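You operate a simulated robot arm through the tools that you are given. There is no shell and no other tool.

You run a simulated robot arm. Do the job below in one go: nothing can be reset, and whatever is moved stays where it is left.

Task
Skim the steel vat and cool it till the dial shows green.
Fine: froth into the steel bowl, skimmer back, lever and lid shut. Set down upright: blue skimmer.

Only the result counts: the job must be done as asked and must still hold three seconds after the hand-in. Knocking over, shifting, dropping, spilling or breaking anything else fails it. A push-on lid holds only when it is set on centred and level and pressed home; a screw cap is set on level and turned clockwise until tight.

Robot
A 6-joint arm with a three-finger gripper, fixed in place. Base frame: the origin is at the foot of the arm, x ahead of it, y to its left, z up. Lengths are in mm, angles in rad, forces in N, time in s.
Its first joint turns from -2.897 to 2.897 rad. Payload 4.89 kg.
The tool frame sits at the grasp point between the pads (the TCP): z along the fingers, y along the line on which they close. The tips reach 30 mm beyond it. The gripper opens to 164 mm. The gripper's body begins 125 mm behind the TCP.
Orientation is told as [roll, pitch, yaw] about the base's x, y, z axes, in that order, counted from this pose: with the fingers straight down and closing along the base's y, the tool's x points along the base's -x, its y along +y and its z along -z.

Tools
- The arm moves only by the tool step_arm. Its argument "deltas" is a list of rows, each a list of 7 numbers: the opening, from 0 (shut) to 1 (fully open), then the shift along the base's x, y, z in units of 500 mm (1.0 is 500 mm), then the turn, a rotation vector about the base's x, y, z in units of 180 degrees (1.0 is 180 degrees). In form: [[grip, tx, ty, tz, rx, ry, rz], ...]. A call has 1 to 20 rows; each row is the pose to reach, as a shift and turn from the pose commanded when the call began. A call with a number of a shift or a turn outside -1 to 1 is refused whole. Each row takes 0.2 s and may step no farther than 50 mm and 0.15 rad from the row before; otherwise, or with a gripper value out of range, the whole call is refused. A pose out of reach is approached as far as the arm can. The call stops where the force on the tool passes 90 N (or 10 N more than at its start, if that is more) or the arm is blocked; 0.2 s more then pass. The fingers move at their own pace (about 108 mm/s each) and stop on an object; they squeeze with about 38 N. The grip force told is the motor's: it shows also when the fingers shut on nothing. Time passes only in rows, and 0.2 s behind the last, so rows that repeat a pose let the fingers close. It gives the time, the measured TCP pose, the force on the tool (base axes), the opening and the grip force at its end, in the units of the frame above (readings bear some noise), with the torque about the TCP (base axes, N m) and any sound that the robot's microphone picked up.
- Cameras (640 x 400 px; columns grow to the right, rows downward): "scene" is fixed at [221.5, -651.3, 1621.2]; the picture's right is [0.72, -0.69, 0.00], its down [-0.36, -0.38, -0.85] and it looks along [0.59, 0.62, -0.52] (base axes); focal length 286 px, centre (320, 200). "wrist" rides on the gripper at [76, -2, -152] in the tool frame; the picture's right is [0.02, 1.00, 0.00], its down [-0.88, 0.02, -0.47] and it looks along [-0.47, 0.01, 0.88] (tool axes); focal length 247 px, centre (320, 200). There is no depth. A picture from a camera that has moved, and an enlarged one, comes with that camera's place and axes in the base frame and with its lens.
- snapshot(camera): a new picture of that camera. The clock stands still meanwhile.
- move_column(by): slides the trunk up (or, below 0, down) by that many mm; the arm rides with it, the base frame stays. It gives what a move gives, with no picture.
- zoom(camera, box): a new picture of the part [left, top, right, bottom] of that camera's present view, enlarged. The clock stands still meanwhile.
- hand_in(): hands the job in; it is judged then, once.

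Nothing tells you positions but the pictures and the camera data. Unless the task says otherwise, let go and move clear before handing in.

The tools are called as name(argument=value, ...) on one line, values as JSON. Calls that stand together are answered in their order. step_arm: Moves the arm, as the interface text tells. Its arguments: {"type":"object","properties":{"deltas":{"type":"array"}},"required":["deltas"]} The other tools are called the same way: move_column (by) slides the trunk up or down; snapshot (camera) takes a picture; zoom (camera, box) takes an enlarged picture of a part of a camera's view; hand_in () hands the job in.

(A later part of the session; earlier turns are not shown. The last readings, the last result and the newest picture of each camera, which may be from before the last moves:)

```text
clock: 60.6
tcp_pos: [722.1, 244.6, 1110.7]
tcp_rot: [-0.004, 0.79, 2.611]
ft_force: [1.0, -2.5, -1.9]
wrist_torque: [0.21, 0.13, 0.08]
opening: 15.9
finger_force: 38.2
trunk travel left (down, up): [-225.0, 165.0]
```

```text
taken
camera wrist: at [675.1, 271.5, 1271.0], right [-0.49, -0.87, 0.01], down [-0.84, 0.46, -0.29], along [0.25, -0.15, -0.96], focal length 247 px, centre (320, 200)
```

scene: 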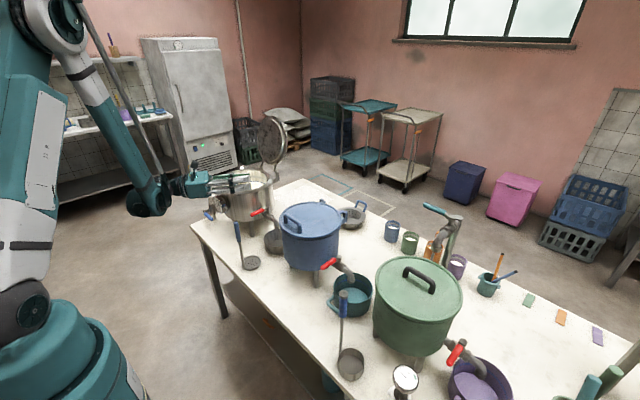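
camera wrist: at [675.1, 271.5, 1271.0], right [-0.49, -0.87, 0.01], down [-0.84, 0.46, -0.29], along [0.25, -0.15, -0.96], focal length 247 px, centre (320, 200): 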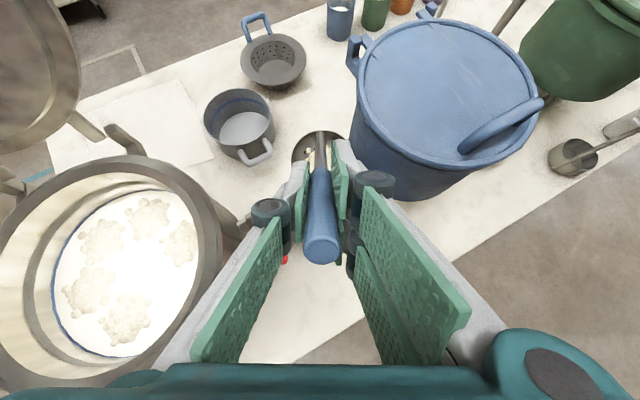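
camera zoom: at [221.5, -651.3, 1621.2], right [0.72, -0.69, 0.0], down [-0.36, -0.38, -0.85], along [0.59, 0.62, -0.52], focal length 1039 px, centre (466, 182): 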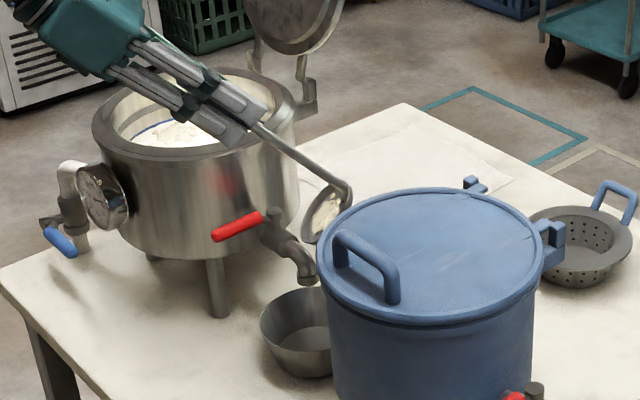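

Froth is still in the dish at 45°. Continuing the tilt to 72°.

step_arm(deltas=[[0, -0.0398, 0.0226, -0.02, -0.0208, -0.0361, 0], [0, -0.0768, 0.044, -0.046, -0.0417, -0.0722, 0], [0, -0.1106, 0.0636, -0.0772, -0.0625, -0.1083, 0], [0, -0.129, 0.0744, -0.0982, -0.075, -0.1299, 0], [0, -0.129, 0.0744, -0.0982, -0.075, -0.1299, 0]])

zoom(camera="scene", box=[225, 150, 335, 260])

snapshot(camera="wrist")

```text
clock: 61.8
tcp_pos: [659.2, 283.0, 1061.6]
tcp_rot: [-0.007, 1.259, 2.609]
ft_force: [0.7, 0.9, -2.1]
wrist_torque: [0.08, 0.18, -0.08]
opening: 15.9
finger_force: 38.0
trunk travel left (down, up): [-225.0, 165.0]
```

```text
3.64 times, centred on (280, 205) of scene
camera zoom: at [221.5, -651.3, 1621.2], right [0.72, -0.69, 0.0], down [-0.36, -0.38, -0.85], along [0.59, 0.62, -0.52], focal length 1039 px, centre (466, 182)
```

zoom: 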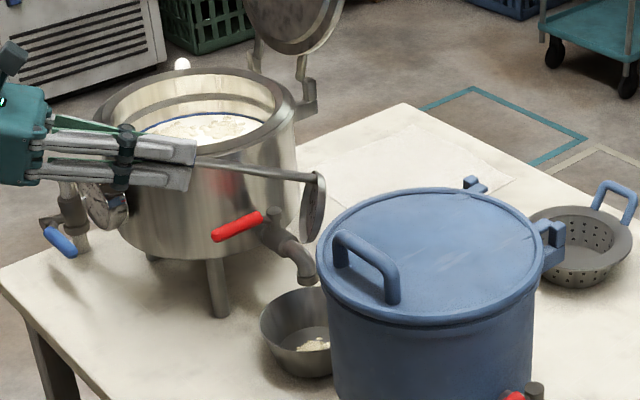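

```text
taken
camera wrist: at [554.1, 342.7, 1179.2], right [-0.49, -0.87, 0.02], down [-0.63, 0.35, -0.69], along [0.6, -0.35, -0.72], focal length 247 px, centre (320, 200)
```

wrist: 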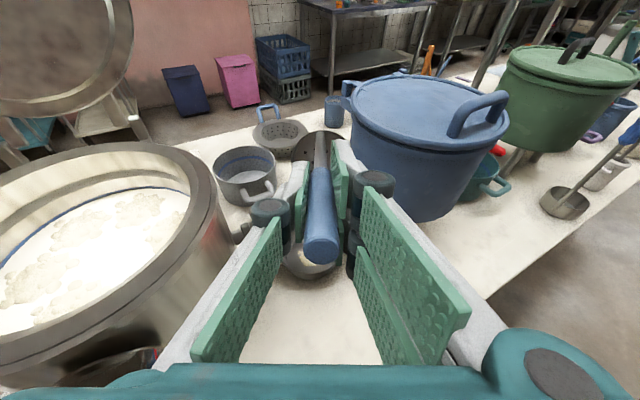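

The froth fell into the steel bowl. Let me zoom in on the bowl and dish to confirm.

zoom(camera="scene", box=[260, 185, 310, 255])

zoom(camera="wrist", box=[240, 120, 400, 290])

```text
5.71 times, centred on (285, 220) of scene
camera zoom: at [221.5, -651.3, 1621.2], right [0.72, -0.69, 0.0], down [-0.36, -0.38, -0.85], along [0.59, 0.62, -0.52], focal length 1633 px, centre (520, 86)
```

zoom: 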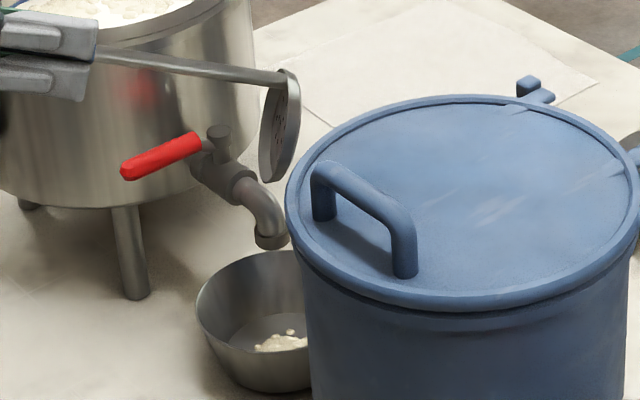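

```text
2.35 times, centred on (320, 205) of wrist
camera zoom: at [554.1, 342.7, 1179.2], right [-0.49, -0.87, 0.02], down [-0.63, 0.35, -0.69], along [0.6, -0.35, -0.72], focal length 581 px, centre (320, 188)
```

zoom: 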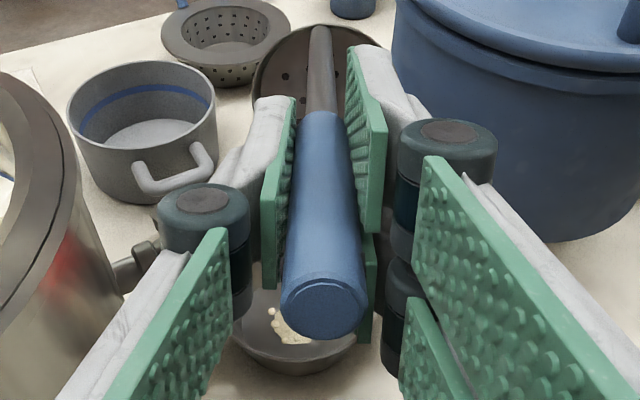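

The dish emptied into the bowl. I'll untilt while rising, then return to the vat at yaw 0.

step_arm(deltas=[[0, 0.0184, -0.0108, 0.048, 0.0125, 0.02165, 0], [0, 0.0522, -0.0304, 0.106, 0.0333, 0.0577, 0], [0, 0.0892, -0.0518, 0.16, 0.0542, 0.0938, 0], [0, 0.129, -0.0744, 0.207, 0.075, 0.1299, 0], [0, 0.1704, -0.0984, 0.248, 0.0958, 0.166, 0], [0, 0.2132, -0.1232, 0.283, 0.1167, 0.2021, 0], [0, 0.2566, -0.1482, 0.311, 0.1375, 0.2382, 0], [0, 0.2994, -0.173, 0.333, 0.1583, 0.2742, 0], [0, 0.3416, -0.1974, 0.348, 0.1792, 0.3103, 0], [0, 0.3818, -0.2206, 0.357, 0.2, 0.3464, 0]])

```text
clock: 64.0
tcp_pos: [847.3, 171.5, 1239.6]
tcp_rot: [0.001, 0.002, 2.617]
ft_force: [-1.2, 0.1, -0.6]
wrist_torque: [-0.08, -0.29, 0.01]
opening: 15.8
finger_force: 37.4
trunk travel left (down, up): [-225.0, 165.0]
```

step_arm(deltas=[[0, -0.0145, 0.0354, 0, 0, 0, -0.0463], [0, -0.029, 0.0708, 0, 0, 0, -0.0925], [0, -0.0434, 0.1062, 0, 0, 0, -0.1388], [0, -0.0579, 0.1416, 0, 0, 0, -0.1851], [0, -0.0724, 0.1769, 0, 0, 0, -0.2314], [0, -0.0869, 0.2123, 0, 0, 0, -0.2777], [0, -0.1013, 0.2477, 0, 0, 0, -0.3239], [0, -0.1158, 0.2831, 0, 0, 0, -0.3702], [0, -0.1303, 0.3185, 0, 0, 0, -0.4165], [0, -0.1448, 0.3539, 0, 0, 0, -0.4628], [0, -0.1593, 0.3893, 0, 0, 0, -0.5091], [0, -0.1737, 0.4247, 0, 0, 0, -0.5553], [0, -0.1882, 0.46, 0, 0, 0, -0.6016], [0, -0.2027, 0.4954, 0, 0, 0, -0.6479], [0, -0.2172, 0.5308, 0, 0, 0, -0.6942], [0, -0.2316, 0.5662, 0, 0, 0, -0.7405], [0, -0.2461, 0.6016, 0, 0, 0, -0.7867], [0, -0.2606, 0.637, 0, 0, 0, -0.833]])

zoom(camera="wrist", box=[200, 20, 440, 200])

zoom(camera="scene", box=[205, 130, 335, 250])

```text
clock: 67.8
tcp_pos: [720.4, 489.1, 1237.9]
tcp_rot: [0.0, 0.003, -0.003]
ft_force: [0.8, -0.4, -2.5]
wrist_torque: [0.09, 0.11, 0.03]
opening: 16.3
finger_force: 37.9
trunk travel left (down, up): [-225.0, 165.0]
```

```text
2.22 times, centred on (320, 110) of wrist
camera zoom: at [643.6, 486.4, 1389.4], right [-0.02, 1.0, 0.0], down [0.88, 0.02, 0.47], along [0.47, 0.01, -0.88], focal length 549 px, centre (320, 400)
```

zoom: 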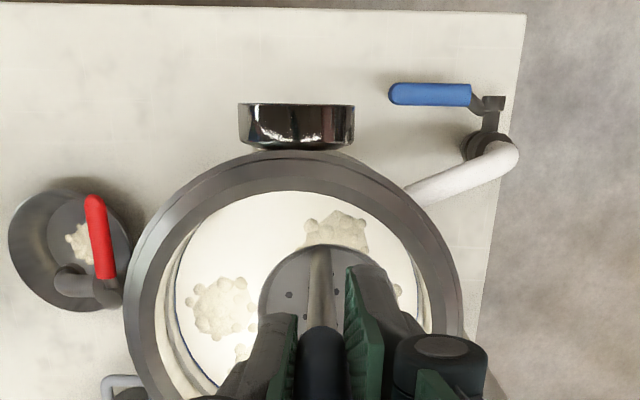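

```text
3.33 times, centred on (270, 190) of scene
camera zoom: at [221.5, -651.3, 1621.2], right [0.72, -0.69, 0.0], down [-0.36, -0.38, -0.85], along [0.59, 0.62, -0.52], focal length 952 px, centre (487, 233)
```

zoom: 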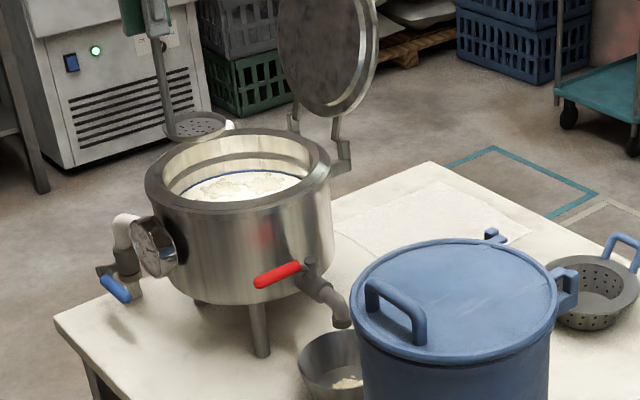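

Five clumps remain and the bowl holds the first load. Now the front-right clump: lower, dip, and lift inside the vat.

step_arm(deltas=[[0, -0.003, 0.004, -0.06, 0, 0, 0], [0, -0.003, 0.004, -0.12, 0, 0, 0], [0, -0.003, 0.004, -0.17, 0, 0, 0], [0, -0.003, 0.004, -0.21, 0, 0, 0], [0, -0.003, 0.004, -0.24, 0, 0, 0], [0, -0.003, 0.004, -0.27, 0, 0, 0], [0, -0.003, 0.004, -0.292, 0, 0, 0], [0, -0.003, 0.004, -0.292, 0, 0, 0], [0, -0.003, 0.004, -0.275, 0, 0, 0], [0, -0.003, 0.004, -0.255, 0, 0, 0], [0, -0.003, 0.004, -0.235, 0, 0, 0], [0, -0.003, 0.004, -0.215, 0, 0, 0], [0, -0.003, 0.004, -0.195, 0, 0, 0], [0, -0.003, 0.004, -0.175, 0, 0, 0], [0, -0.003, 0.004, -0.155, 0, 0, 0]])

zoom(camera="wrist", box=[200, 20, 440, 200])

zoom(camera="scene", box=[205, 140, 295, 210])

```text
clock: 71.0
tcp_pos: [717.4, 491.5, 1159.8]
tcp_rot: [0.0, 0.001, -0.001]
ft_force: [-0.2, 1.2, -1.9]
wrist_torque: [-0.04, 0.03, -0.02]
opening: 15.7
finger_force: 37.9
trunk travel left (down, up): [-225.0, 165.0]
```

```text
2.22 times, centred on (320, 110) of wrist
camera zoom: at [640.7, 489.1, 1312.8], right [-0.02, 1.0, 0.0], down [0.88, 0.02, 0.47], along [0.47, 0.01, -0.88], focal length 549 px, centre (320, 400)
```

zoom: 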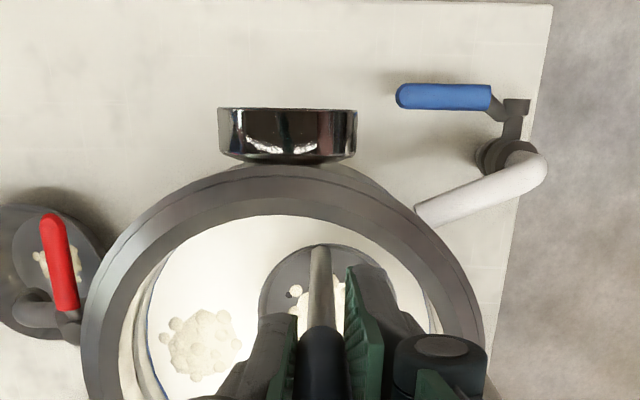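

```text
5.71 times, centred on (250, 175) of scene
camera zoom: at [221.5, -651.3, 1621.2], right [0.72, -0.69, 0.0], down [-0.36, -0.38, -0.85], along [0.59, 0.62, -0.52], focal length 1633 px, centre (720, 343)
```

zoom: 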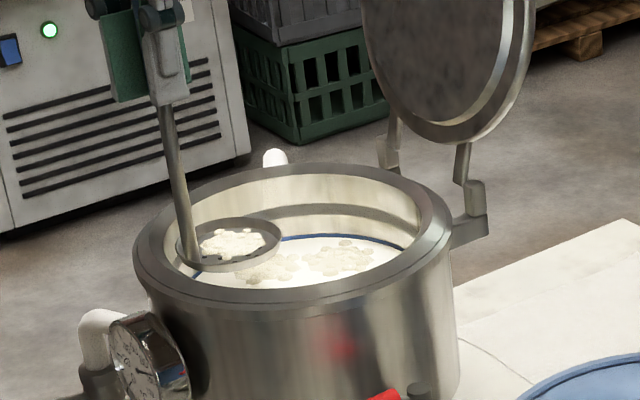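

step_arm(deltas=[[0, 0.028, 0.016, 0, 0, 0, 0], [0, 0.056, 0.033, 0, 0, 0, 0], [0, 0.083, 0.049, 0, 0, 0, 0], [0, 0.083, 0.049, -0.04, 0, 0, 0], [0, 0.083, 0.049, -0.08, 0, 0, 0], [0, 0.083, 0.049, -0.11, 0, 0, 0], [0, 0.083, 0.049, -0.137, 0, 0, 0], [0, 0.083, 0.049, -0.137, 0, 0, 0], [0, 0.083, 0.049, -0.117, 0, 0, 0], [0, 0.083, 0.049, -0.097, 0, 0, 0], [0, 0.083, 0.049, -0.077, 0, 0, 0], [0, 0.083, 0.049, -0.057, 0, 0, 0], [0, 0.083, 0.049, -0.037, 0, 0, 0], [0, 0.083, 0.049, -0.017, 0, 0, 0], [0, 0.083, 0.049, 0.0, 0, 0, 0]])

zoom(camera="wrist", box=[200, 20, 440, 200])

zoom(camera="scene", box=[205, 140, 295, 210])

```text
clock: 74.2
tcp_pos: [759.8, 517.0, 1161.8]
tcp_rot: [0.0, 0.003, -0.002]
ft_force: [0.6, -0.8, -2.3]
wrist_torque: [0.0, 0.04, 0.03]
opening: 15.8
finger_force: 38.1
trunk travel left (down, up): [-225.0, 165.0]
```

```text
2.22 times, centred on (320, 110) of wrist
camera zoom: at [681.6, 513.5, 1313.4], right [-0.02, 1.0, 0.0], down [0.88, 0.02, 0.47], along [0.47, 0.01, -0.88], focal length 549 px, centre (320, 400)
```

zoom: 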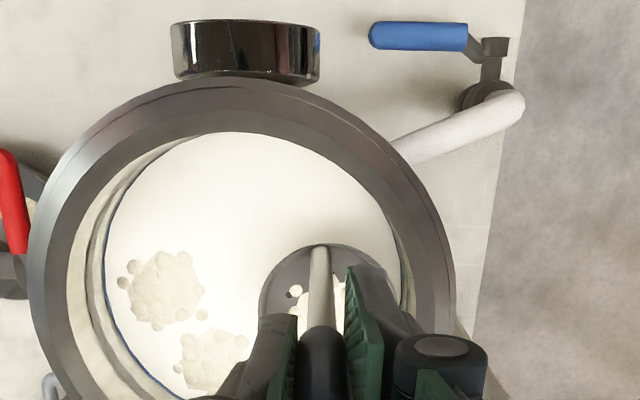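

```text
5.71 times, centred on (250, 175) of scene
camera zoom: at [221.5, -651.3, 1621.2], right [0.72, -0.69, 0.0], down [-0.36, -0.38, -0.85], along [0.59, 0.62, -0.52], focal length 1633 px, centre (720, 343)
```

zoom: 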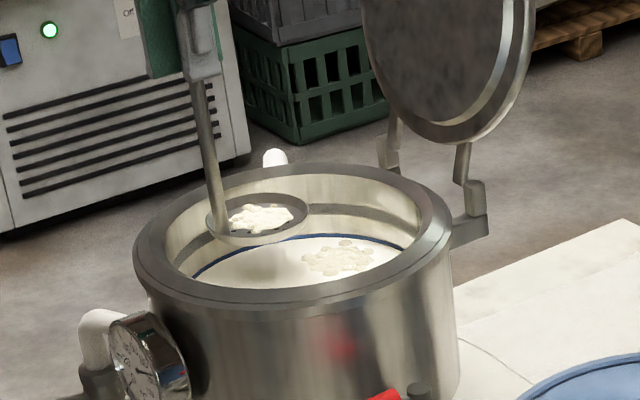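

Two in the dish again; I'll add the rear-right clump too.

step_arm(deltas=[[0, 0.028, -0.015, 0, 0, 0, 0], [0, 0.056, -0.03, 0, 0, 0, 0], [0, 0.083, -0.045, 0, 0, 0, 0], [0, 0.083, -0.045, -0.04, 0, 0, 0], [0, 0.083, -0.045, -0.08, 0, 0, 0], [0, 0.083, -0.045, -0.11, 0, 0, 0], [0, 0.083, -0.045, -0.139, 0, 0, 0], [0, 0.083, -0.045, -0.139, 0, 0, 0], [0, 0.083, -0.045, -0.117, 0, 0, 0], [0, 0.083, -0.045, -0.097, 0, 0, 0], [0, 0.083, -0.045, -0.077, 0, 0, 0], [0, 0.083, -0.045, -0.057, 0, 0, 0], [0, 0.083, -0.045, -0.037, 0, 0, 0], [0, 0.083, -0.045, -0.017, 0, 0, 0], [0, 0.083, -0.045, 0.0, 0, 0, 0]])

zoom(camera="wrist", box=[200, 20, 440, 200])

zoom(camera="scene", box=[205, 140, 295, 210])

```text
clock: 77.4
tcp_pos: [799.9, 495.3, 1161.9]
tcp_rot: [-0.001, 0.002, -0.002]
ft_force: [-0.2, -0.6, -1.6]
wrist_torque: [-0.02, 0.05, 0.01]
opening: 15.8
finger_force: 38.0
trunk travel left (down, up): [-225.0, 165.0]
```

```text
2.22 times, centred on (320, 110) of wrist
camera zoom: at [723.8, 492.0, 1312.9], right [-0.02, 1.0, 0.0], down [0.88, 0.02, 0.47], along [0.47, 0.01, -0.88], focal length 549 px, centre (320, 400)
```

zoom: 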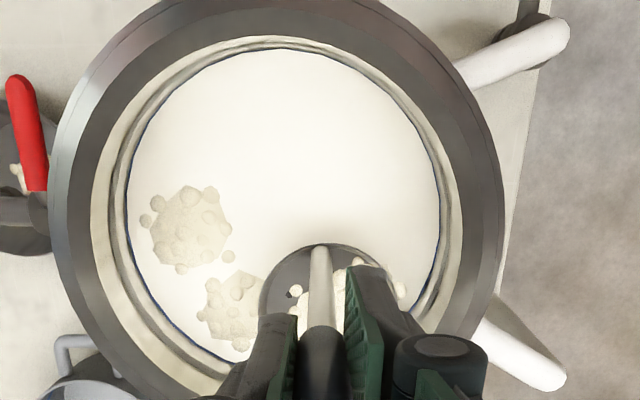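

```text
5.71 times, centred on (250, 175) of scene
camera zoom: at [221.5, -651.3, 1621.2], right [0.72, -0.69, 0.0], down [-0.36, -0.38, -0.85], along [0.59, 0.62, -0.52], focal length 1633 px, centre (720, 343)
```

zoom: 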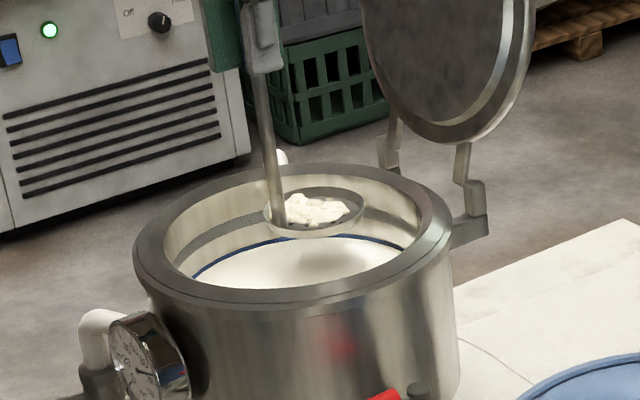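

step_arm(deltas=[[0, 0, 0, 0.04, 0, 0, 0], [0, 0, 0, 0.09, 0, 0, 0], [0, -0.04, -0.04, 0.156, 0, 0, 0], [0, -0.1, -0.1, 0.156, 0, 0, 0], [0, -0.16, -0.16, 0.156, 0, 0, 0]])

zoom(camera="wrist", box=[200, 20, 480, 230])

zoom(camera="scene", box=[205, 120, 295, 210])

```text
clock: 78.6
tcp_pos: [721.6, 416.6, 1237.7]
tcp_rot: [0.0, 0.001, -0.002]
ft_force: [0.8, 1.0, -2.5]
wrist_torque: [-0.12, 0.14, 0.0]
opening: 16.0
finger_force: 38.3
trunk travel left (down, up): [-225.0, 165.0]
```

```text
1.90 times, centred on (340, 125) of wrist
camera zoom: at [644.2, 412.3, 1389.7], right [-0.02, 1.0, 0.0], down [0.88, 0.02, 0.47], along [0.47, 0.01, -0.88], focal length 470 px, centre (282, 343)
```

zoom: 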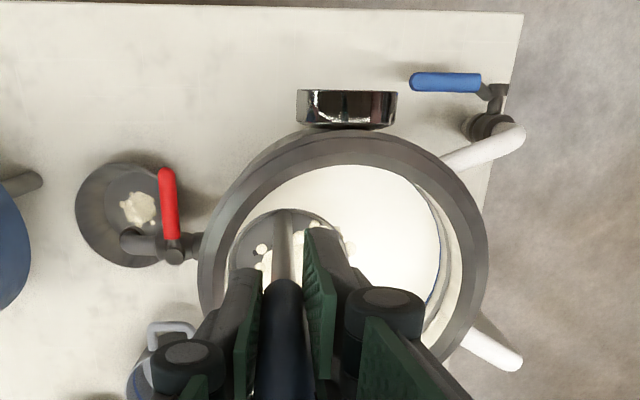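

```text
4.44 times, centred on (250, 165) of scene
camera zoom: at [221.5, -651.3, 1621.2], right [0.72, -0.69, 0.0], down [-0.36, -0.38, -0.85], along [0.59, 0.62, -0.52], focal length 1270 px, centre (631, 356)
```

zoom: 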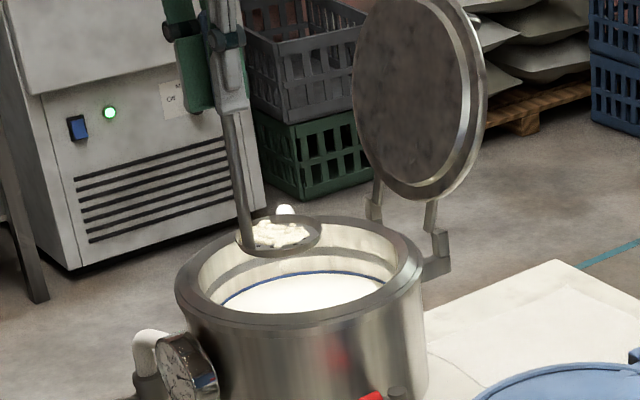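

The dish holds a heap. Carrying it to the bowl with the 150° turn.

step_arm(deltas=[[0, 0.0143, -0.0272, 0, 0, 0, 0.0463], [0, 0.0285, -0.0545, 0, 0, 0, 0.0926], [0, 0.0428, -0.0817, 0, 0, 0, 0.139], [0, 0.0571, -0.1089, 0, 0, 0, 0.1853], [0, 0.0713, -0.1362, 0, 0, 0, 0.2317], [0, 0.0856, -0.1634, 0, 0, 0, 0.278], [0, 0.0999, -0.1906, 0, 0, 0, 0.3243], [0, 0.1142, -0.2179, 0, 0, 0, 0.3707], [0, 0.1284, -0.2451, 0, 0, 0, 0.417], [0, 0.1427, -0.2723, 0, 0, 0, 0.4633], [0, 0.157, -0.2996, 0, 0, 0, 0.5097], [0, 0.1712, -0.3268, 0, 0, 0, 0.556], [0, 0.1855, -0.354, 0, 0, 0, 0.6023], [0, 0.1998, -0.3813, 0, 0, 0, 0.6487], [0, 0.214, -0.4085, 0, 0, 0, 0.695], [0, 0.2283, -0.4357, 0, 0, 0, 0.7413], [0, 0.2426, -0.463, 0, 0, 0, 0.7877], [0, 0.2568, -0.4902, 0, 0, 0, 0.834]])

zoom(camera="wrist", box=[120, 100, 360, 280])

step_arm(deltas=[[0, 0, 0, -0.06, 0, 0, 0], [0, 0, 0, -0.12, 0, 0, 0], [0, 0, 0, -0.18, 0, 0, 0], [0, 0, 0, -0.24, 0, 0, 0], [0, 0, 0, -0.28, 0, 0, 0]])

zoom(camera="scene", box=[225, 150, 335, 260])

```text
clock: 82.4
tcp_pos: [849.5, 168.9, 1240.0]
tcp_rot: [-0.001, 0.001, 2.623]
ft_force: [-0.6, 0.5, -1.2]
wrist_torque: [-0.04, -0.06, 0.02]
opening: 15.5
finger_force: 37.9
trunk travel left (down, up): [-225.0, 165.0]
```

```text
2.22 times, centred on (240, 190) of wrist
camera zoom: at [916.1, 130.5, 1390.7], right [-0.48, -0.88, 0.0], down [-0.77, 0.42, 0.47], along [-0.41, 0.23, -0.88], focal length 549 px, centre (498, 222)
```

zoom: 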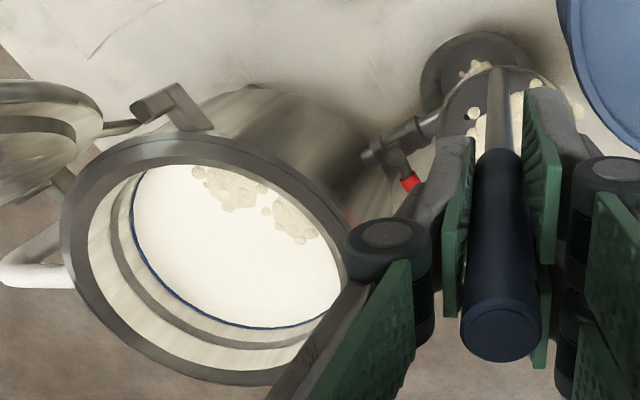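

```text
clock: 83.6
tcp_pos: [848.5, 169.7, 1098.0]
tcp_rot: [0.001, 0.003, 2.619]
ft_force: [-0.4, 0.9, -2.4]
wrist_torque: [-0.02, -0.06, 0.02]
opening: 15.8
finger_force: 37.2
trunk travel left (down, up): [-225.0, 165.0]
```

```text
3.64 times, centred on (280, 205) of scene
camera zoom: at [221.5, -651.3, 1621.2], right [0.72, -0.69, 0.0], down [-0.36, -0.38, -0.85], along [0.59, 0.62, -0.52], focal length 1039 px, centre (466, 182)
```

zoom: 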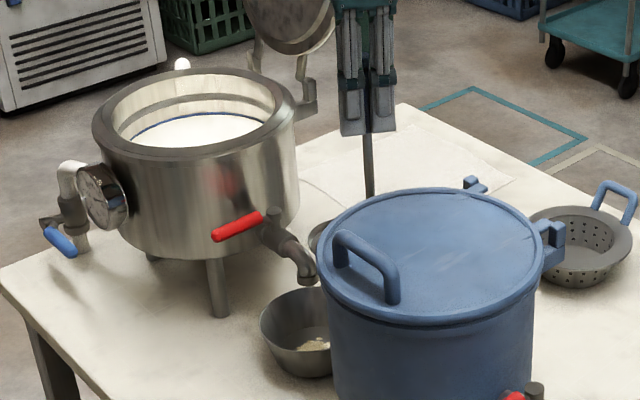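

Three clumps were taken; two remain. Pouring with the same tilt path.

step_arm(deltas=[[0, -0.0402, 0.0252, 0.0182, -0.0208, -0.0361, 0], [0, -0.0824, 0.0496, 0.0302, -0.0417, -0.0722, 0], [0, -0.1252, 0.0744, 0.0356, -0.0625, -0.1083, 0], [0, -0.1686, 0.0994, 0.0346, -0.0833, -0.1443, 0], [0, -0.2114, 0.1242, 0.0272, -0.1042, -0.1804, 0], [0, -0.2528, 0.1482, 0.0132, -0.125, -0.2165, 0], [0, -0.2926, 0.1708, -0.0068, -0.1458, -0.2526, 0], [0, -0.3296, 0.1922, -0.0328, -0.1667, -0.2887, 0], [0, -0.3634, 0.2118, -0.064, -0.1875, -0.3248, 0], [0, -0.3818, 0.2226, -0.085, -0.2, -0.3464, 0], [0, -0.3818, 0.2226, -0.085, -0.2, -0.3464, 0], [0, -0.3818, 0.2226, -0.085, -0.2, -0.3464, 0]])

zoom(camera="scene", box=[255, 185, 315, 255])

zoom(camera="wrist", box=[240, 120, 400, 290])

```text
clock: 86.2
tcp_pos: [659.7, 280.7, 1056.7]
tcp_rot: [0.001, 1.258, 2.619]
ft_force: [0.1, 0.0, -1.6]
wrist_torque: [0.09, 0.17, -0.08]
opening: 15.9
finger_force: 38.8
trunk travel left (down, up): [-225.0, 165.0]
```

```text
5.71 times, centred on (285, 220) of scene
camera zoom: at [221.5, -651.3, 1621.2], right [0.72, -0.69, 0.0], down [-0.36, -0.38, -0.85], along [0.59, 0.62, -0.52], focal length 1633 px, centre (520, 86)
```

zoom: 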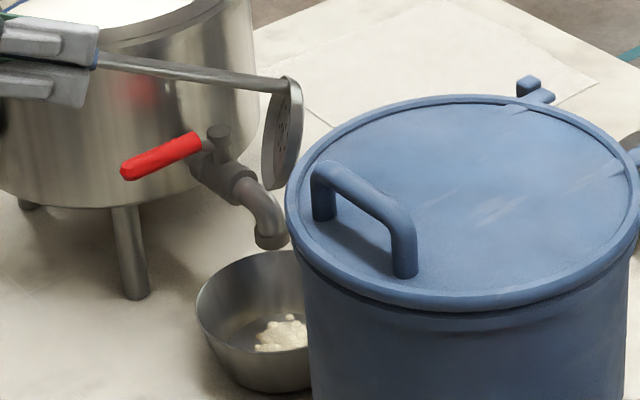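

```text
2.35 times, centred on (320, 205) of wrist
camera zoom: at [553.0, 341.3, 1175.7], right [-0.49, -0.87, 0.02], down [-0.63, 0.34, -0.69], along [0.6, -0.36, -0.72], focal length 581 px, centre (320, 188)
```

zoom: 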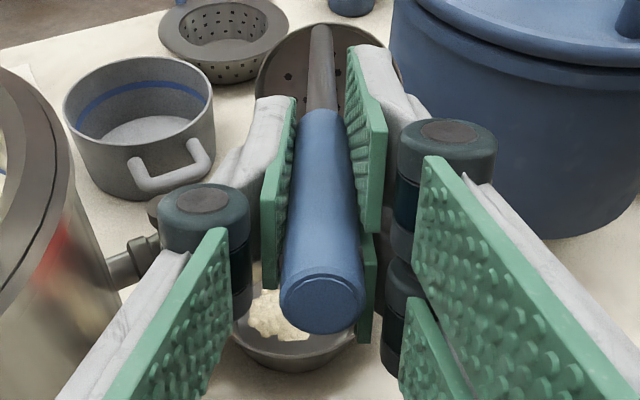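

All froth landed in the bowl and the dish is empty. Now untilt and return to the vat for the last two clumps (left and rear-left).

step_arm(deltas=[[0, 0.0184, -0.0108, 0.048, 0.0125, 0.02165, 0], [0, 0.0522, -0.0304, 0.106, 0.0333, 0.0577, 0], [0, 0.0892, -0.0518, 0.16, 0.0542, 0.0938, 0], [0, 0.129, -0.0744, 0.207, 0.075, 0.1299, 0], [0, 0.1704, -0.0984, 0.248, 0.0958, 0.166, 0], [0, 0.2132, -0.1232, 0.283, 0.1167, 0.2021, 0], [0, 0.2566, -0.1482, 0.311, 0.1375, 0.2382, 0], [0, 0.2994, -0.173, 0.333, 0.1583, 0.2742, 0], [0, 0.3416, -0.1974, 0.348, 0.1792, 0.3103, 0], [0, 0.3818, -0.2206, 0.362, 0.2, 0.3464, 0]])

step_arm(deltas=[[0, -0.0104, 0.0281, 0, 0, 0, -0.0463], [0, -0.0208, 0.0562, 0, 0, 0, -0.0926], [0, -0.0312, 0.0843, 0, 0, 0, -0.139], [0, -0.0416, 0.1124, 0, 0, 0, -0.1853], [0, -0.052, 0.1406, 0, 0, 0, -0.2317], [0, -0.0624, 0.1687, 0, 0, 0, -0.278], [0, -0.0728, 0.1968, 0, 0, 0, -0.3243], [0, -0.0832, 0.2249, 0, 0, 0, -0.3707], [0, -0.0936, 0.253, 0, 0, 0, -0.417], [0, -0.104, 0.2811, 0, 0, 0, -0.4633], [0, -0.1144, 0.3092, 0, 0, 0, -0.5097], [0, -0.1248, 0.3373, 0, 0, 0, -0.556], [0, -0.1352, 0.3654, 0, 0, 0, -0.6023], [0, -0.1456, 0.3936, 0, 0, 0, -0.6487], [0, -0.156, 0.4217, 0, 0, 0, -0.695], [0, -0.1664, 0.4498, 0, 0, 0, -0.7413], [0, -0.1768, 0.4779, 0, 0, 0, -0.7877], [0, -0.1872, 0.506, 0, 0, 0, -0.8335]])

zoom(camera="wrist", box=[200, 20, 440, 200])

```text
clock: 88.4
tcp_pos: [848.7, 170.3, 1238.4]
tcp_rot: [-0.001, 0.002, 2.62]
ft_force: [-1.7, 1.2, -0.5]
wrist_torque: [-0.08, -0.27, -0.01]
opening: 15.8
finger_force: 37.7
trunk travel left (down, up): [-225.0, 165.0]
```

```text
clock: 92.2
tcp_pos: [756.3, 421.7, 1238.8]
tcp_rot: [-0.001, 0.002, -0.001]
ft_force: [-0.3, -0.1, -2.1]
wrist_torque: [0.03, 0.04, -0.02]
opening: 15.9
finger_force: 38.3
trunk travel left (down, up): [-225.0, 165.0]
```

```text
2.22 times, centred on (320, 110) of wrist
camera zoom: at [679.1, 418.9, 1390.1], right [-0.02, 1.0, 0.0], down [0.88, 0.02, 0.47], along [0.47, 0.01, -0.88], focal length 549 px, centre (320, 400)
```

zoom: 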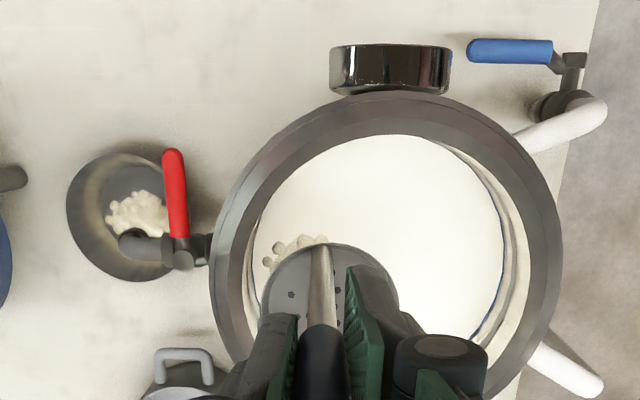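

step_arm(deltas=[[0, 0.001, 0, -0.06, 0, 0, 0], [0, 0.001, 0, -0.12, 0, 0, 0], [0, 0.001, 0, -0.17, 0, 0, 0], [0, 0.001, 0, -0.21, 0, 0, 0], [0, 0.001, 0, -0.24, 0, 0, 0], [0, 0.001, 0, -0.27, 0, 0, 0], [0, 0.001, 0, -0.294, 0, 0, 0], [0, 0.001, 0, -0.294, 0, 0, 0], [0, 0.001, 0, -0.275, 0, 0, 0], [0, 0.001, 0, -0.255, 0, 0, 0], [0, 0.001, 0, -0.235, 0, 0, 0], [0, 0.001, 0, -0.215, 0, 0, 0], [0, 0.001, 0, -0.195, 0, 0, 0], [0, 0.001, 0, -0.175, 0, 0, 0], [0, 0.001, 0, -0.155, 0, 0, 0]])

zoom(camera="scene", box=[205, 140, 295, 210])

step_arm(deltas=[[0, 0.03, 0.015, 0, 0, 0, 0], [0, 0.06, 0.03, 0, 0, 0, 0], [0, 0.0894, 0.0446, 0, 0, 0, 0], [0, 0.0894, 0.0446, -0.04, 0, 0, 0], [0, 0.0894, 0.0446, -0.08, 0, 0, 0], [0, 0.0894, 0.0446, -0.11, 0, 0, 0], [0, 0.0894, 0.0446, -0.139, 0, 0, 0], [0, 0.0894, 0.0446, -0.139, 0, 0, 0], [0, 0.0894, 0.0446, -0.117, 0, 0, 0], [0, 0.0894, 0.0446, -0.097, 0, 0, 0], [0, 0.0894, 0.0446, -0.077, 0, 0, 0], [0, 0.0894, 0.0446, -0.057, 0, 0, 0], [0, 0.0894, 0.0446, -0.037, 0, 0, 0], [0, 0.0894, 0.0446, -0.017, 0, 0, 0], [0, 0.0894, 0.0446, 0.0, 0, 0, 0]])

zoom(camera="wrist", box=[200, 20, 440, 200])

zoom(camera="scene", box=[205, 140, 295, 210])

```text
clock: 95.4
tcp_pos: [756.9, 422.5, 1159.7]
tcp_rot: [-0.001, 0.002, -0.001]
ft_force: [-0.3, 0.4, -2.3]
wrist_torque: [-0.04, 0.06, -0.01]
opening: 16.0
finger_force: 38.8
trunk travel left (down, up): [-225.0, 165.0]
```

```text
5.71 times, centred on (250, 175) of scene
camera zoom: at [221.5, -651.3, 1621.2], right [0.72, -0.69, 0.0], down [-0.36, -0.38, -0.85], along [0.59, 0.62, -0.52], focal length 1633 px, centre (720, 343)
```

zoom: 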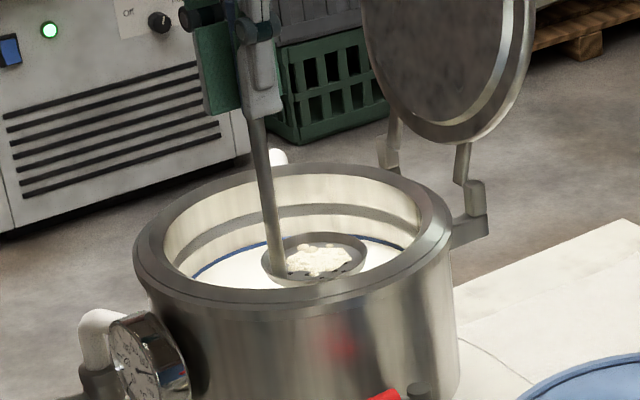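

```text
clock: 98.6
tcp_pos: [802.3, 445.1, 1160.5]
tcp_rot: [0.0, 0.001, 0.0]
ft_force: [-0.7, -0.1, -1.9]
wrist_torque: [-0.02, 0.02, 0.0]
opening: 15.9
finger_force: 38.0
trunk travel left (down, up): [-225.0, 165.0]
```

```text
2.22 times, centred on (320, 110) of wrist
camera zoom: at [724.4, 442.1, 1311.7], right [-0.02, 1.0, 0.0], down [0.88, 0.02, 0.47], along [0.47, 0.01, -0.88], focal length 549 px, centre (320, 400)
```

zoom: 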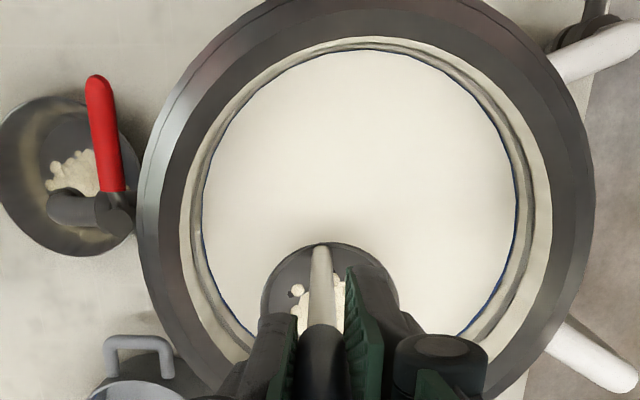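

```text
5.71 times, centred on (250, 175) of scene
camera zoom: at [221.5, -651.3, 1621.2], right [0.72, -0.69, 0.0], down [-0.36, -0.38, -0.85], along [0.59, 0.62, -0.52], focal length 1633 px, centre (720, 343)
```

zoom: 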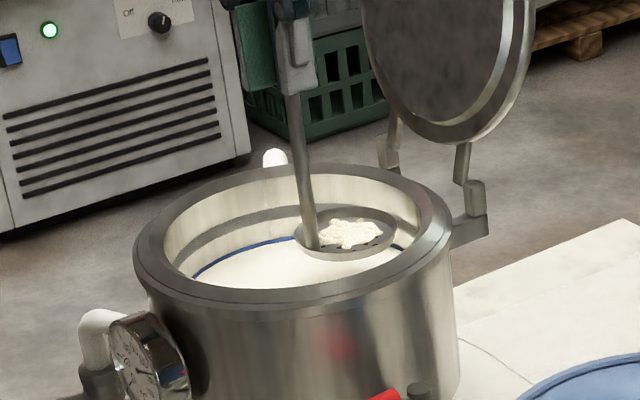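

The surface looks clear. Lifting out and carrying the last load to the bowl.

step_arm(deltas=[[0, 0, 0, 0.07, 0, 0, 0], [0, 0, 0, 0.155, 0, 0, 0.0], [0, 0.0053, -0.0304, 0.157, 0, 0, 0.0463], [0, 0.0106, -0.0608, 0.157, 0, 0, 0.0926], [0, 0.0159, -0.0912, 0.157, 0, 0, 0.139], [0, 0.0212, -0.1216, 0.157, 0, 0, 0.1853], [0, 0.0265, -0.152, 0.157, 0, 0, 0.2317], [0, 0.0318, -0.1824, 0.157, 0, 0, 0.278], [0, 0.0371, -0.2128, 0.157, 0, 0, 0.3243], [0, 0.0424, -0.2432, 0.157, 0, 0, 0.3707], [0, 0.0477, -0.2736, 0.157, 0, 0, 0.417], [0, 0.053, -0.304, 0.157, 0, 0, 0.4633], [0, 0.0583, -0.3344, 0.157, 0, 0, 0.5097], [0, 0.0636, -0.3648, 0.157, 0, 0, 0.556], [0, 0.0689, -0.3952, 0.157, 0, 0, 0.6023], [0, 0.0742, -0.4256, 0.157, 0, 0, 0.6487], [0, 0.0795, -0.456, 0.157, 0, 0, 0.695], [0, 0.0848, -0.4864, 0.157, 0, 0, 0.7413], [0, 0.0901, -0.5168, 0.157, 0, 0, 0.7877], [0, 0.0954, -0.5472, 0.157, 0, 0, 0.8333]])

zoom(camera="wrist", box=[120, 100, 360, 280])

step_arm(deltas=[[0, 0, 0, -0.06, 0, 0, 0], [0, 0, 0, -0.12, 0, 0, 0], [0, 0, 0, -0.18, 0, 0, 0], [0, 0, 0, -0.24, 0, 0, 0], [0, 0, 0, -0.278, 0, 0, 0]])

```text
clock: 102.8
tcp_pos: [849.3, 171.4, 1239.7]
tcp_rot: [0.001, 0.002, 2.618]
ft_force: [0.2, 0.6, -1.1]
wrist_torque: [-0.07, -0.05, 0.06]
opening: 16.1
finger_force: 38.1
trunk travel left (down, up): [-225.0, 165.0]
```

```text
2.22 times, centred on (240, 190) of wrist
camera zoom: at [914.3, 133.8, 1390.9], right [-0.48, -0.88, 0.0], down [-0.77, 0.42, 0.47], along [-0.41, 0.23, -0.88], focal length 549 px, centre (498, 222)
```

zoom: 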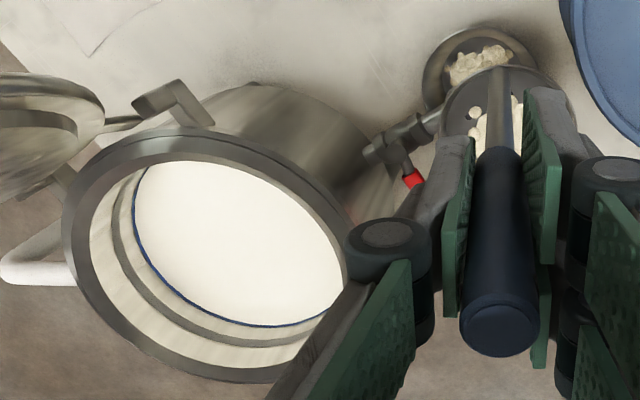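

```text
clock: 104.0
tcp_pos: [848.7, 170.9, 1098.5]
tcp_rot: [-0.001, 0.002, 2.617]
ft_force: [0.1, -0.3, -2.3]
wrist_torque: [-0.04, -0.07, 0.0]
opening: 16.2
finger_force: 37.4
trunk travel left (down, up): [-225.0, 165.0]
```

The vat surface is now fully clear of froth. Pouring the last load into the bowl.

step_arm(deltas=[[0, -0.0402, 0.0242, 0.0182, -0.0208, -0.0361, 0], [0, -0.0824, 0.0486, 0.0302, -0.0417, -0.0722, 0], [0, -0.1252, 0.0734, 0.0356, -0.0625, -0.1083, 0], [0, -0.1686, 0.0984, 0.0346, -0.0833, -0.1443, 0], [0, -0.2114, 0.1232, 0.0272, -0.1042, -0.1804, 0], [0, -0.2528, 0.1472, 0.0132, -0.125, -0.2165, 0], [0, -0.2926, 0.1698, -0.0068, -0.1458, -0.2526, 0], [0, -0.3296, 0.1912, -0.0328, -0.1667, -0.2887, 0], [0, -0.3634, 0.2108, -0.064, -0.1875, -0.3248, 0], [0, -0.3818, 0.2216, -0.085, -0.2, -0.3464, 0], [0, -0.3818, 0.2216, -0.085, -0.2, -0.3464, 0], [0, -0.3818, 0.2216, -0.085, -0.2, -0.3464, 0]])

zoom(camera="scene", box=[255, 185, 315, 255])

zoom(camera="wrist", box=[240, 120, 400, 290])

```text
clock: 106.6
tcp_pos: [656.8, 282.6, 1056.2]
tcp_rot: [-0.003, 1.257, 2.616]
ft_force: [-0.2, 0.7, -2.3]
wrist_torque: [0.07, 0.16, -0.04]
opening: 15.8
finger_force: 38.1
trunk travel left (down, up): [-225.0, 165.0]
```

```text
5.71 times, centred on (285, 220) of scene
camera zoom: at [221.5, -651.3, 1621.2], right [0.72, -0.69, 0.0], down [-0.36, -0.38, -0.85], along [0.59, 0.62, -0.52], focal length 1633 px, centre (520, 86)
```

zoom: 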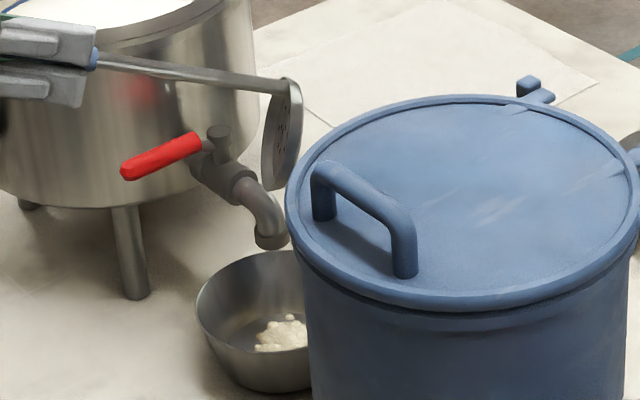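

```text
2.35 times, centred on (320, 205) of wrist
camera zoom: at [552.1, 343.7, 1174.8], right [-0.49, -0.87, 0.02], down [-0.63, 0.34, -0.69], along [0.6, -0.36, -0.72], focal length 581 px, centre (320, 188)
```

zoom: 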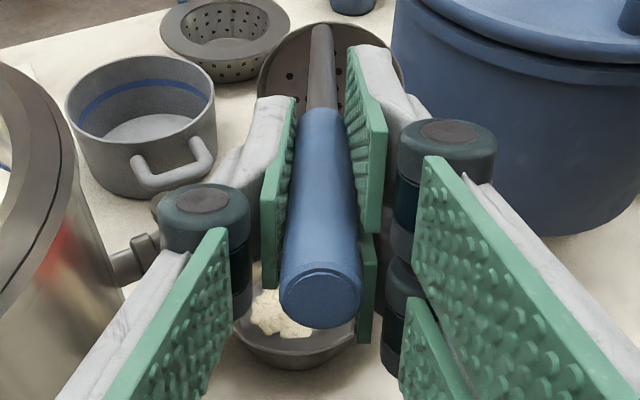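

The last load is in the bowl. Untilting and checking the dish is empty, then heading to the skimmer's place.

step_arm(deltas=[[0, 0.0184, -0.0108, 0.048, 0.0125, 0.02165, 0], [0, 0.0522, -0.0304, 0.106, 0.0333, 0.0577, 0], [0, 0.0892, -0.0518, 0.16, 0.0542, 0.0938, 0], [0, 0.129, -0.0744, 0.207, 0.075, 0.1299, 0], [0, 0.1704, -0.0984, 0.248, 0.0958, 0.166, 0], [0, 0.2132, -0.1232, 0.283, 0.1167, 0.2021, 0], [0, 0.2566, -0.1482, 0.311, 0.1375, 0.2382, 0], [0, 0.2994, -0.173, 0.333, 0.1583, 0.2742, 0], [0, 0.3416, -0.1974, 0.348, 0.1792, 0.3103, 0], [0, 0.3818, -0.2206, 0.362, 0.2, 0.3464, 0]])

step_arm(deltas=[[0, -0.0275, 0.0052, 0, 0, 0, -0.0463], [0, -0.055, 0.0103, 0, 0, 0, -0.0926], [0, -0.0826, 0.0155, 0, 0, 0, -0.139], [0, -0.1101, 0.0207, 0, 0, 0, -0.1853], [0, -0.1376, 0.0258, 0, 0, 0, -0.2317], [0, -0.1651, 0.031, 0, 0, 0, -0.278], [0, -0.1927, 0.0362, 0, 0, 0, -0.3243], [0, -0.2202, 0.0413, 0, 0, 0, -0.3707], [0, -0.2477, 0.0465, 0, 0, 0, -0.417], [0, -0.2752, 0.0517, 0, 0, 0, -0.4633], [0, -0.3028, 0.0568, 0, 0, 0, -0.5097], [0, -0.3303, 0.062, 0, 0, 0, -0.556], [0, -0.3578, 0.0672, 0, 0, 0, -0.6023], [0, -0.3853, 0.0723, 0, 0, 0, -0.6487], [0, -0.4128, 0.0775, 0, 0, 0, -0.695], [0, -0.4404, 0.0827, 0, 0, 0, -0.7413], [0, -0.4679, 0.0878, 0, 0, 0, -0.7877], [0, -0.4954, 0.093, 0, 0, 0, -0.8333]])

snapshot(camera="wrist")

zoom(camera="scene", box=[195, 120, 315, 250])

```text
clock: 108.8
tcp_pos: [847.8, 171.7, 1238.1]
tcp_rot: [-0.002, 0.001, 2.617]
ft_force: [-1.0, 1.0, -1.1]
wrist_torque: [-0.12, -0.29, 0.03]
opening: 16.2
finger_force: 37.5
trunk travel left (down, up): [-225.0, 165.0]
```

```text
clock: 112.6
tcp_pos: [600.4, 219.8, 1236.9]
tcp_rot: [0.0, 0.002, -0.002]
ft_force: [-1.0, -0.3, -2.1]
wrist_torque: [0.01, 0.07, 0.01]
opening: 15.9
finger_force: 37.9
trunk travel left (down, up): [-225.0, 165.0]
```

```text
taken
camera wrist: at [523.9, 216.3, 1389.0], right [-0.02, 1.0, 0.0], down [0.88, 0.02, 0.47], along [0.47, 0.01, -0.88], focal length 247 px, centre (320, 200)
```

wrist: 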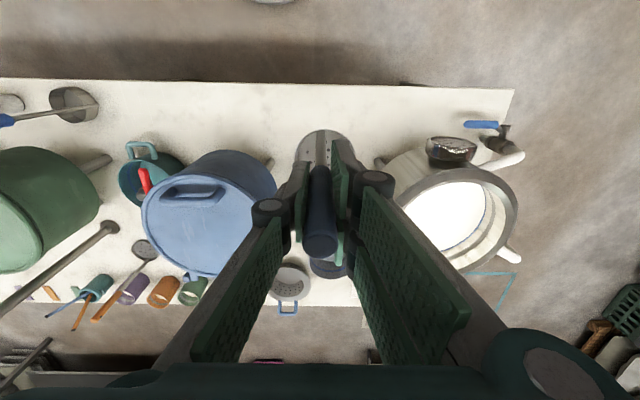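

```text
3.08 times, centred on (255, 185) of scene
camera zoom: at [221.5, -651.3, 1621.2], right [0.72, -0.69, 0.0], down [-0.36, -0.38, -0.85], along [0.59, 0.62, -0.52], focal length 879 px, centre (520, 246)
```

zoom: 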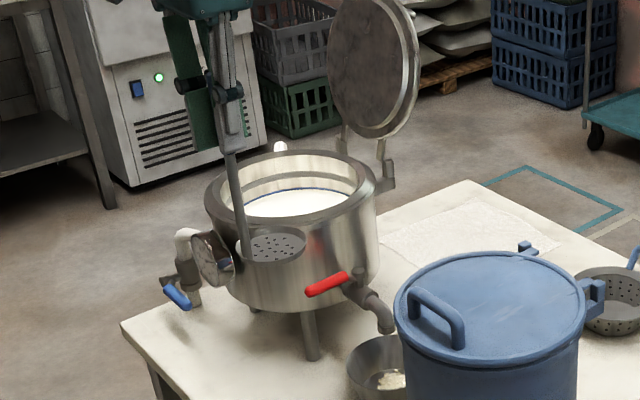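

The dish is empty. Lowering the skimmer back onto its place, slowing near the table.

step_arm(deltas=[[0, 0, -0.003, -0.09, 0, 0, 0], [0, 0, -0.003, -0.18, 0, 0, 0], [0, 0, -0.003, -0.27, 0, 0, 0], [0, 0, -0.003, -0.36, 0, 0, 0], [0, 0, -0.003, -0.45, 0, 0, 0], [0, 0, -0.003, -0.53, 0, 0, 0], [0, 0, -0.003, -0.59, 0, 0, 0], [0, 0, -0.003, -0.62, 0, 0, 0], [0, 0, -0.003, -0.628, 0, 0, 0]])

zoom(camera="scene", box=[215, 200, 275, 280])

```text
clock: 114.6
tcp_pos: [600.7, 216.0, 923.4]
tcp_rot: [0.0, 0.002, 0.0]
ft_force: [0.0, -0.5, -1.5]
wrist_torque: [0.0, 0.07, 0.0]
opening: 15.9
finger_force: 37.7
trunk travel left (down, up): [-225.0, 165.0]
```

```text
5.00 times, centred on (245, 240) of scene
camera zoom: at [221.5, -651.3, 1621.2], right [0.72, -0.69, 0.0], down [-0.36, -0.38, -0.85], along [0.59, 0.62, -0.52], focal length 1429 px, centre (695, 0)
```

zoom: 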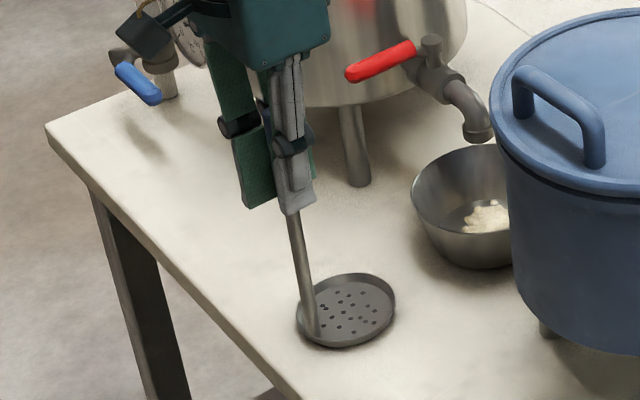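

step_arm(deltas=[[0, 0, 0, -0.003, 0, 0, 0], [0, 0, 0, -0.006, 0, 0, 0], [0, 0, 0, -0.0085, 0, 0, 0]])

step_arm(deltas=[[0, 0, 0, -0.001, 0, 0, 0], [0, 0, 0, -0.0015, 0, 0, 0]])

```text
clock: 115.4
tcp_pos: [599.7, 215.9, 920.9]
tcp_rot: [-0.001, 0.001, 0.0]
ft_force: [-1.5, 1.3, 27.3]
wrist_torque: [0.06, -0.07, -0.01]
opening: 16.0
finger_force: 37.3
trunk travel left (down, up): [-225.0, 165.0]
```

```text
clock: 116.0
tcp_pos: [601.0, 216.8, 920.4]
tcp_rot: [0.0, 0.001, 0.0]
ft_force: [-2.6, 1.3, 27.0]
wrist_torque: [0.06, 0.12, 0.0]
opening: 15.6
finger_force: 37.7
trunk travel left (down, up): [-225.0, 165.0]
```

The dish is seated on the table (27 N). I'll ease off slightly, then release and rise straight up.

step_arm(deltas=[[0, 0, 0, 0.0025, 0, 0, 0], [0, 0, 0, 0.0025, 0, 0, 0]])

zoom(camera="wrist", box=[240, 60, 400, 260])

```text
clock: 116.6
tcp_pos: [600.2, 216.5, 920.6]
tcp_rot: [0.001, 0.0, 0.0]
ft_force: [-0.1, -0.4, -1.8]
wrist_torque: [-0.05, 0.04, 0.02]
opening: 16.0
finger_force: 37.6
trunk travel left (down, up): [-225.0, 165.0]
```

```text
2.00 times, centred on (320, 160) of wrist
camera zoom: at [523.8, 214.0, 1072.1], right [-0.02, 1.0, 0.0], down [0.88, 0.02, 0.47], along [0.47, 0.01, -0.88], focal length 494 px, centre (320, 280)
```

zoom: 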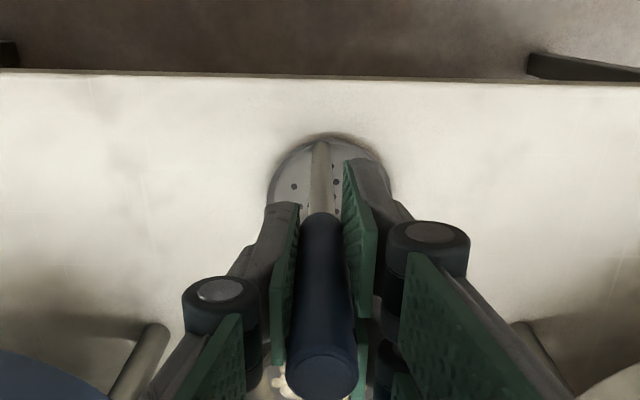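

step_arm(deltas=[[0, 0, 0, -0.0015, 0, 0, 0], [0.1, 0, 0, -0.0015, 0, 0, 0], [0.15, 0, 0, -0.0015, 0, 0, 0], [0.3, 0, 0, -0.0015, 0, 0, 0], [0.4, 0, 0, -0.0015, 0, 0, 0], [0.4, 0, 0, -0.0015, 0, 0, 0]])

zoom(camera="scene", box=[215, 200, 275, 280])

zoom(camera="wrist", box=[240, 60, 400, 260])

```text
clock: 118.0
tcp_pos: [600.8, 217.4, 919.9]
tcp_rot: [0.001, 0.003, -0.001]
ft_force: [0.0, 0.5, 0.0]
wrist_torque: [-0.01, 0.03, 0.03]
opening: 65.5
finger_force: 0.0
trunk travel left (down, up): [-225.0, 165.0]
```

```text
5.00 times, centred on (245, 240) of scene
camera zoom: at [221.5, -651.3, 1621.2], right [0.72, -0.69, 0.0], down [-0.36, -0.38, -0.85], along [0.59, 0.62, -0.52], focal length 1429 px, centre (695, 0)
```

zoom: 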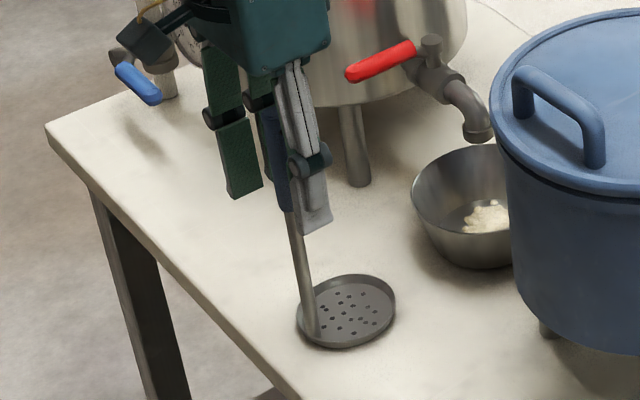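

```text
2.00 times, centred on (320, 160) of wrist
camera zoom: at [523.5, 214.0, 1071.5], right [-0.02, 1.0, 0.0], down [0.88, 0.02, 0.47], along [0.47, 0.01, -0.88], focal length 494 px, centre (320, 280)
```

zoom: 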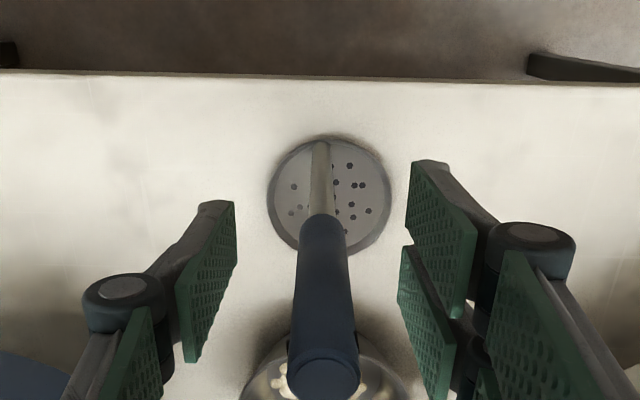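

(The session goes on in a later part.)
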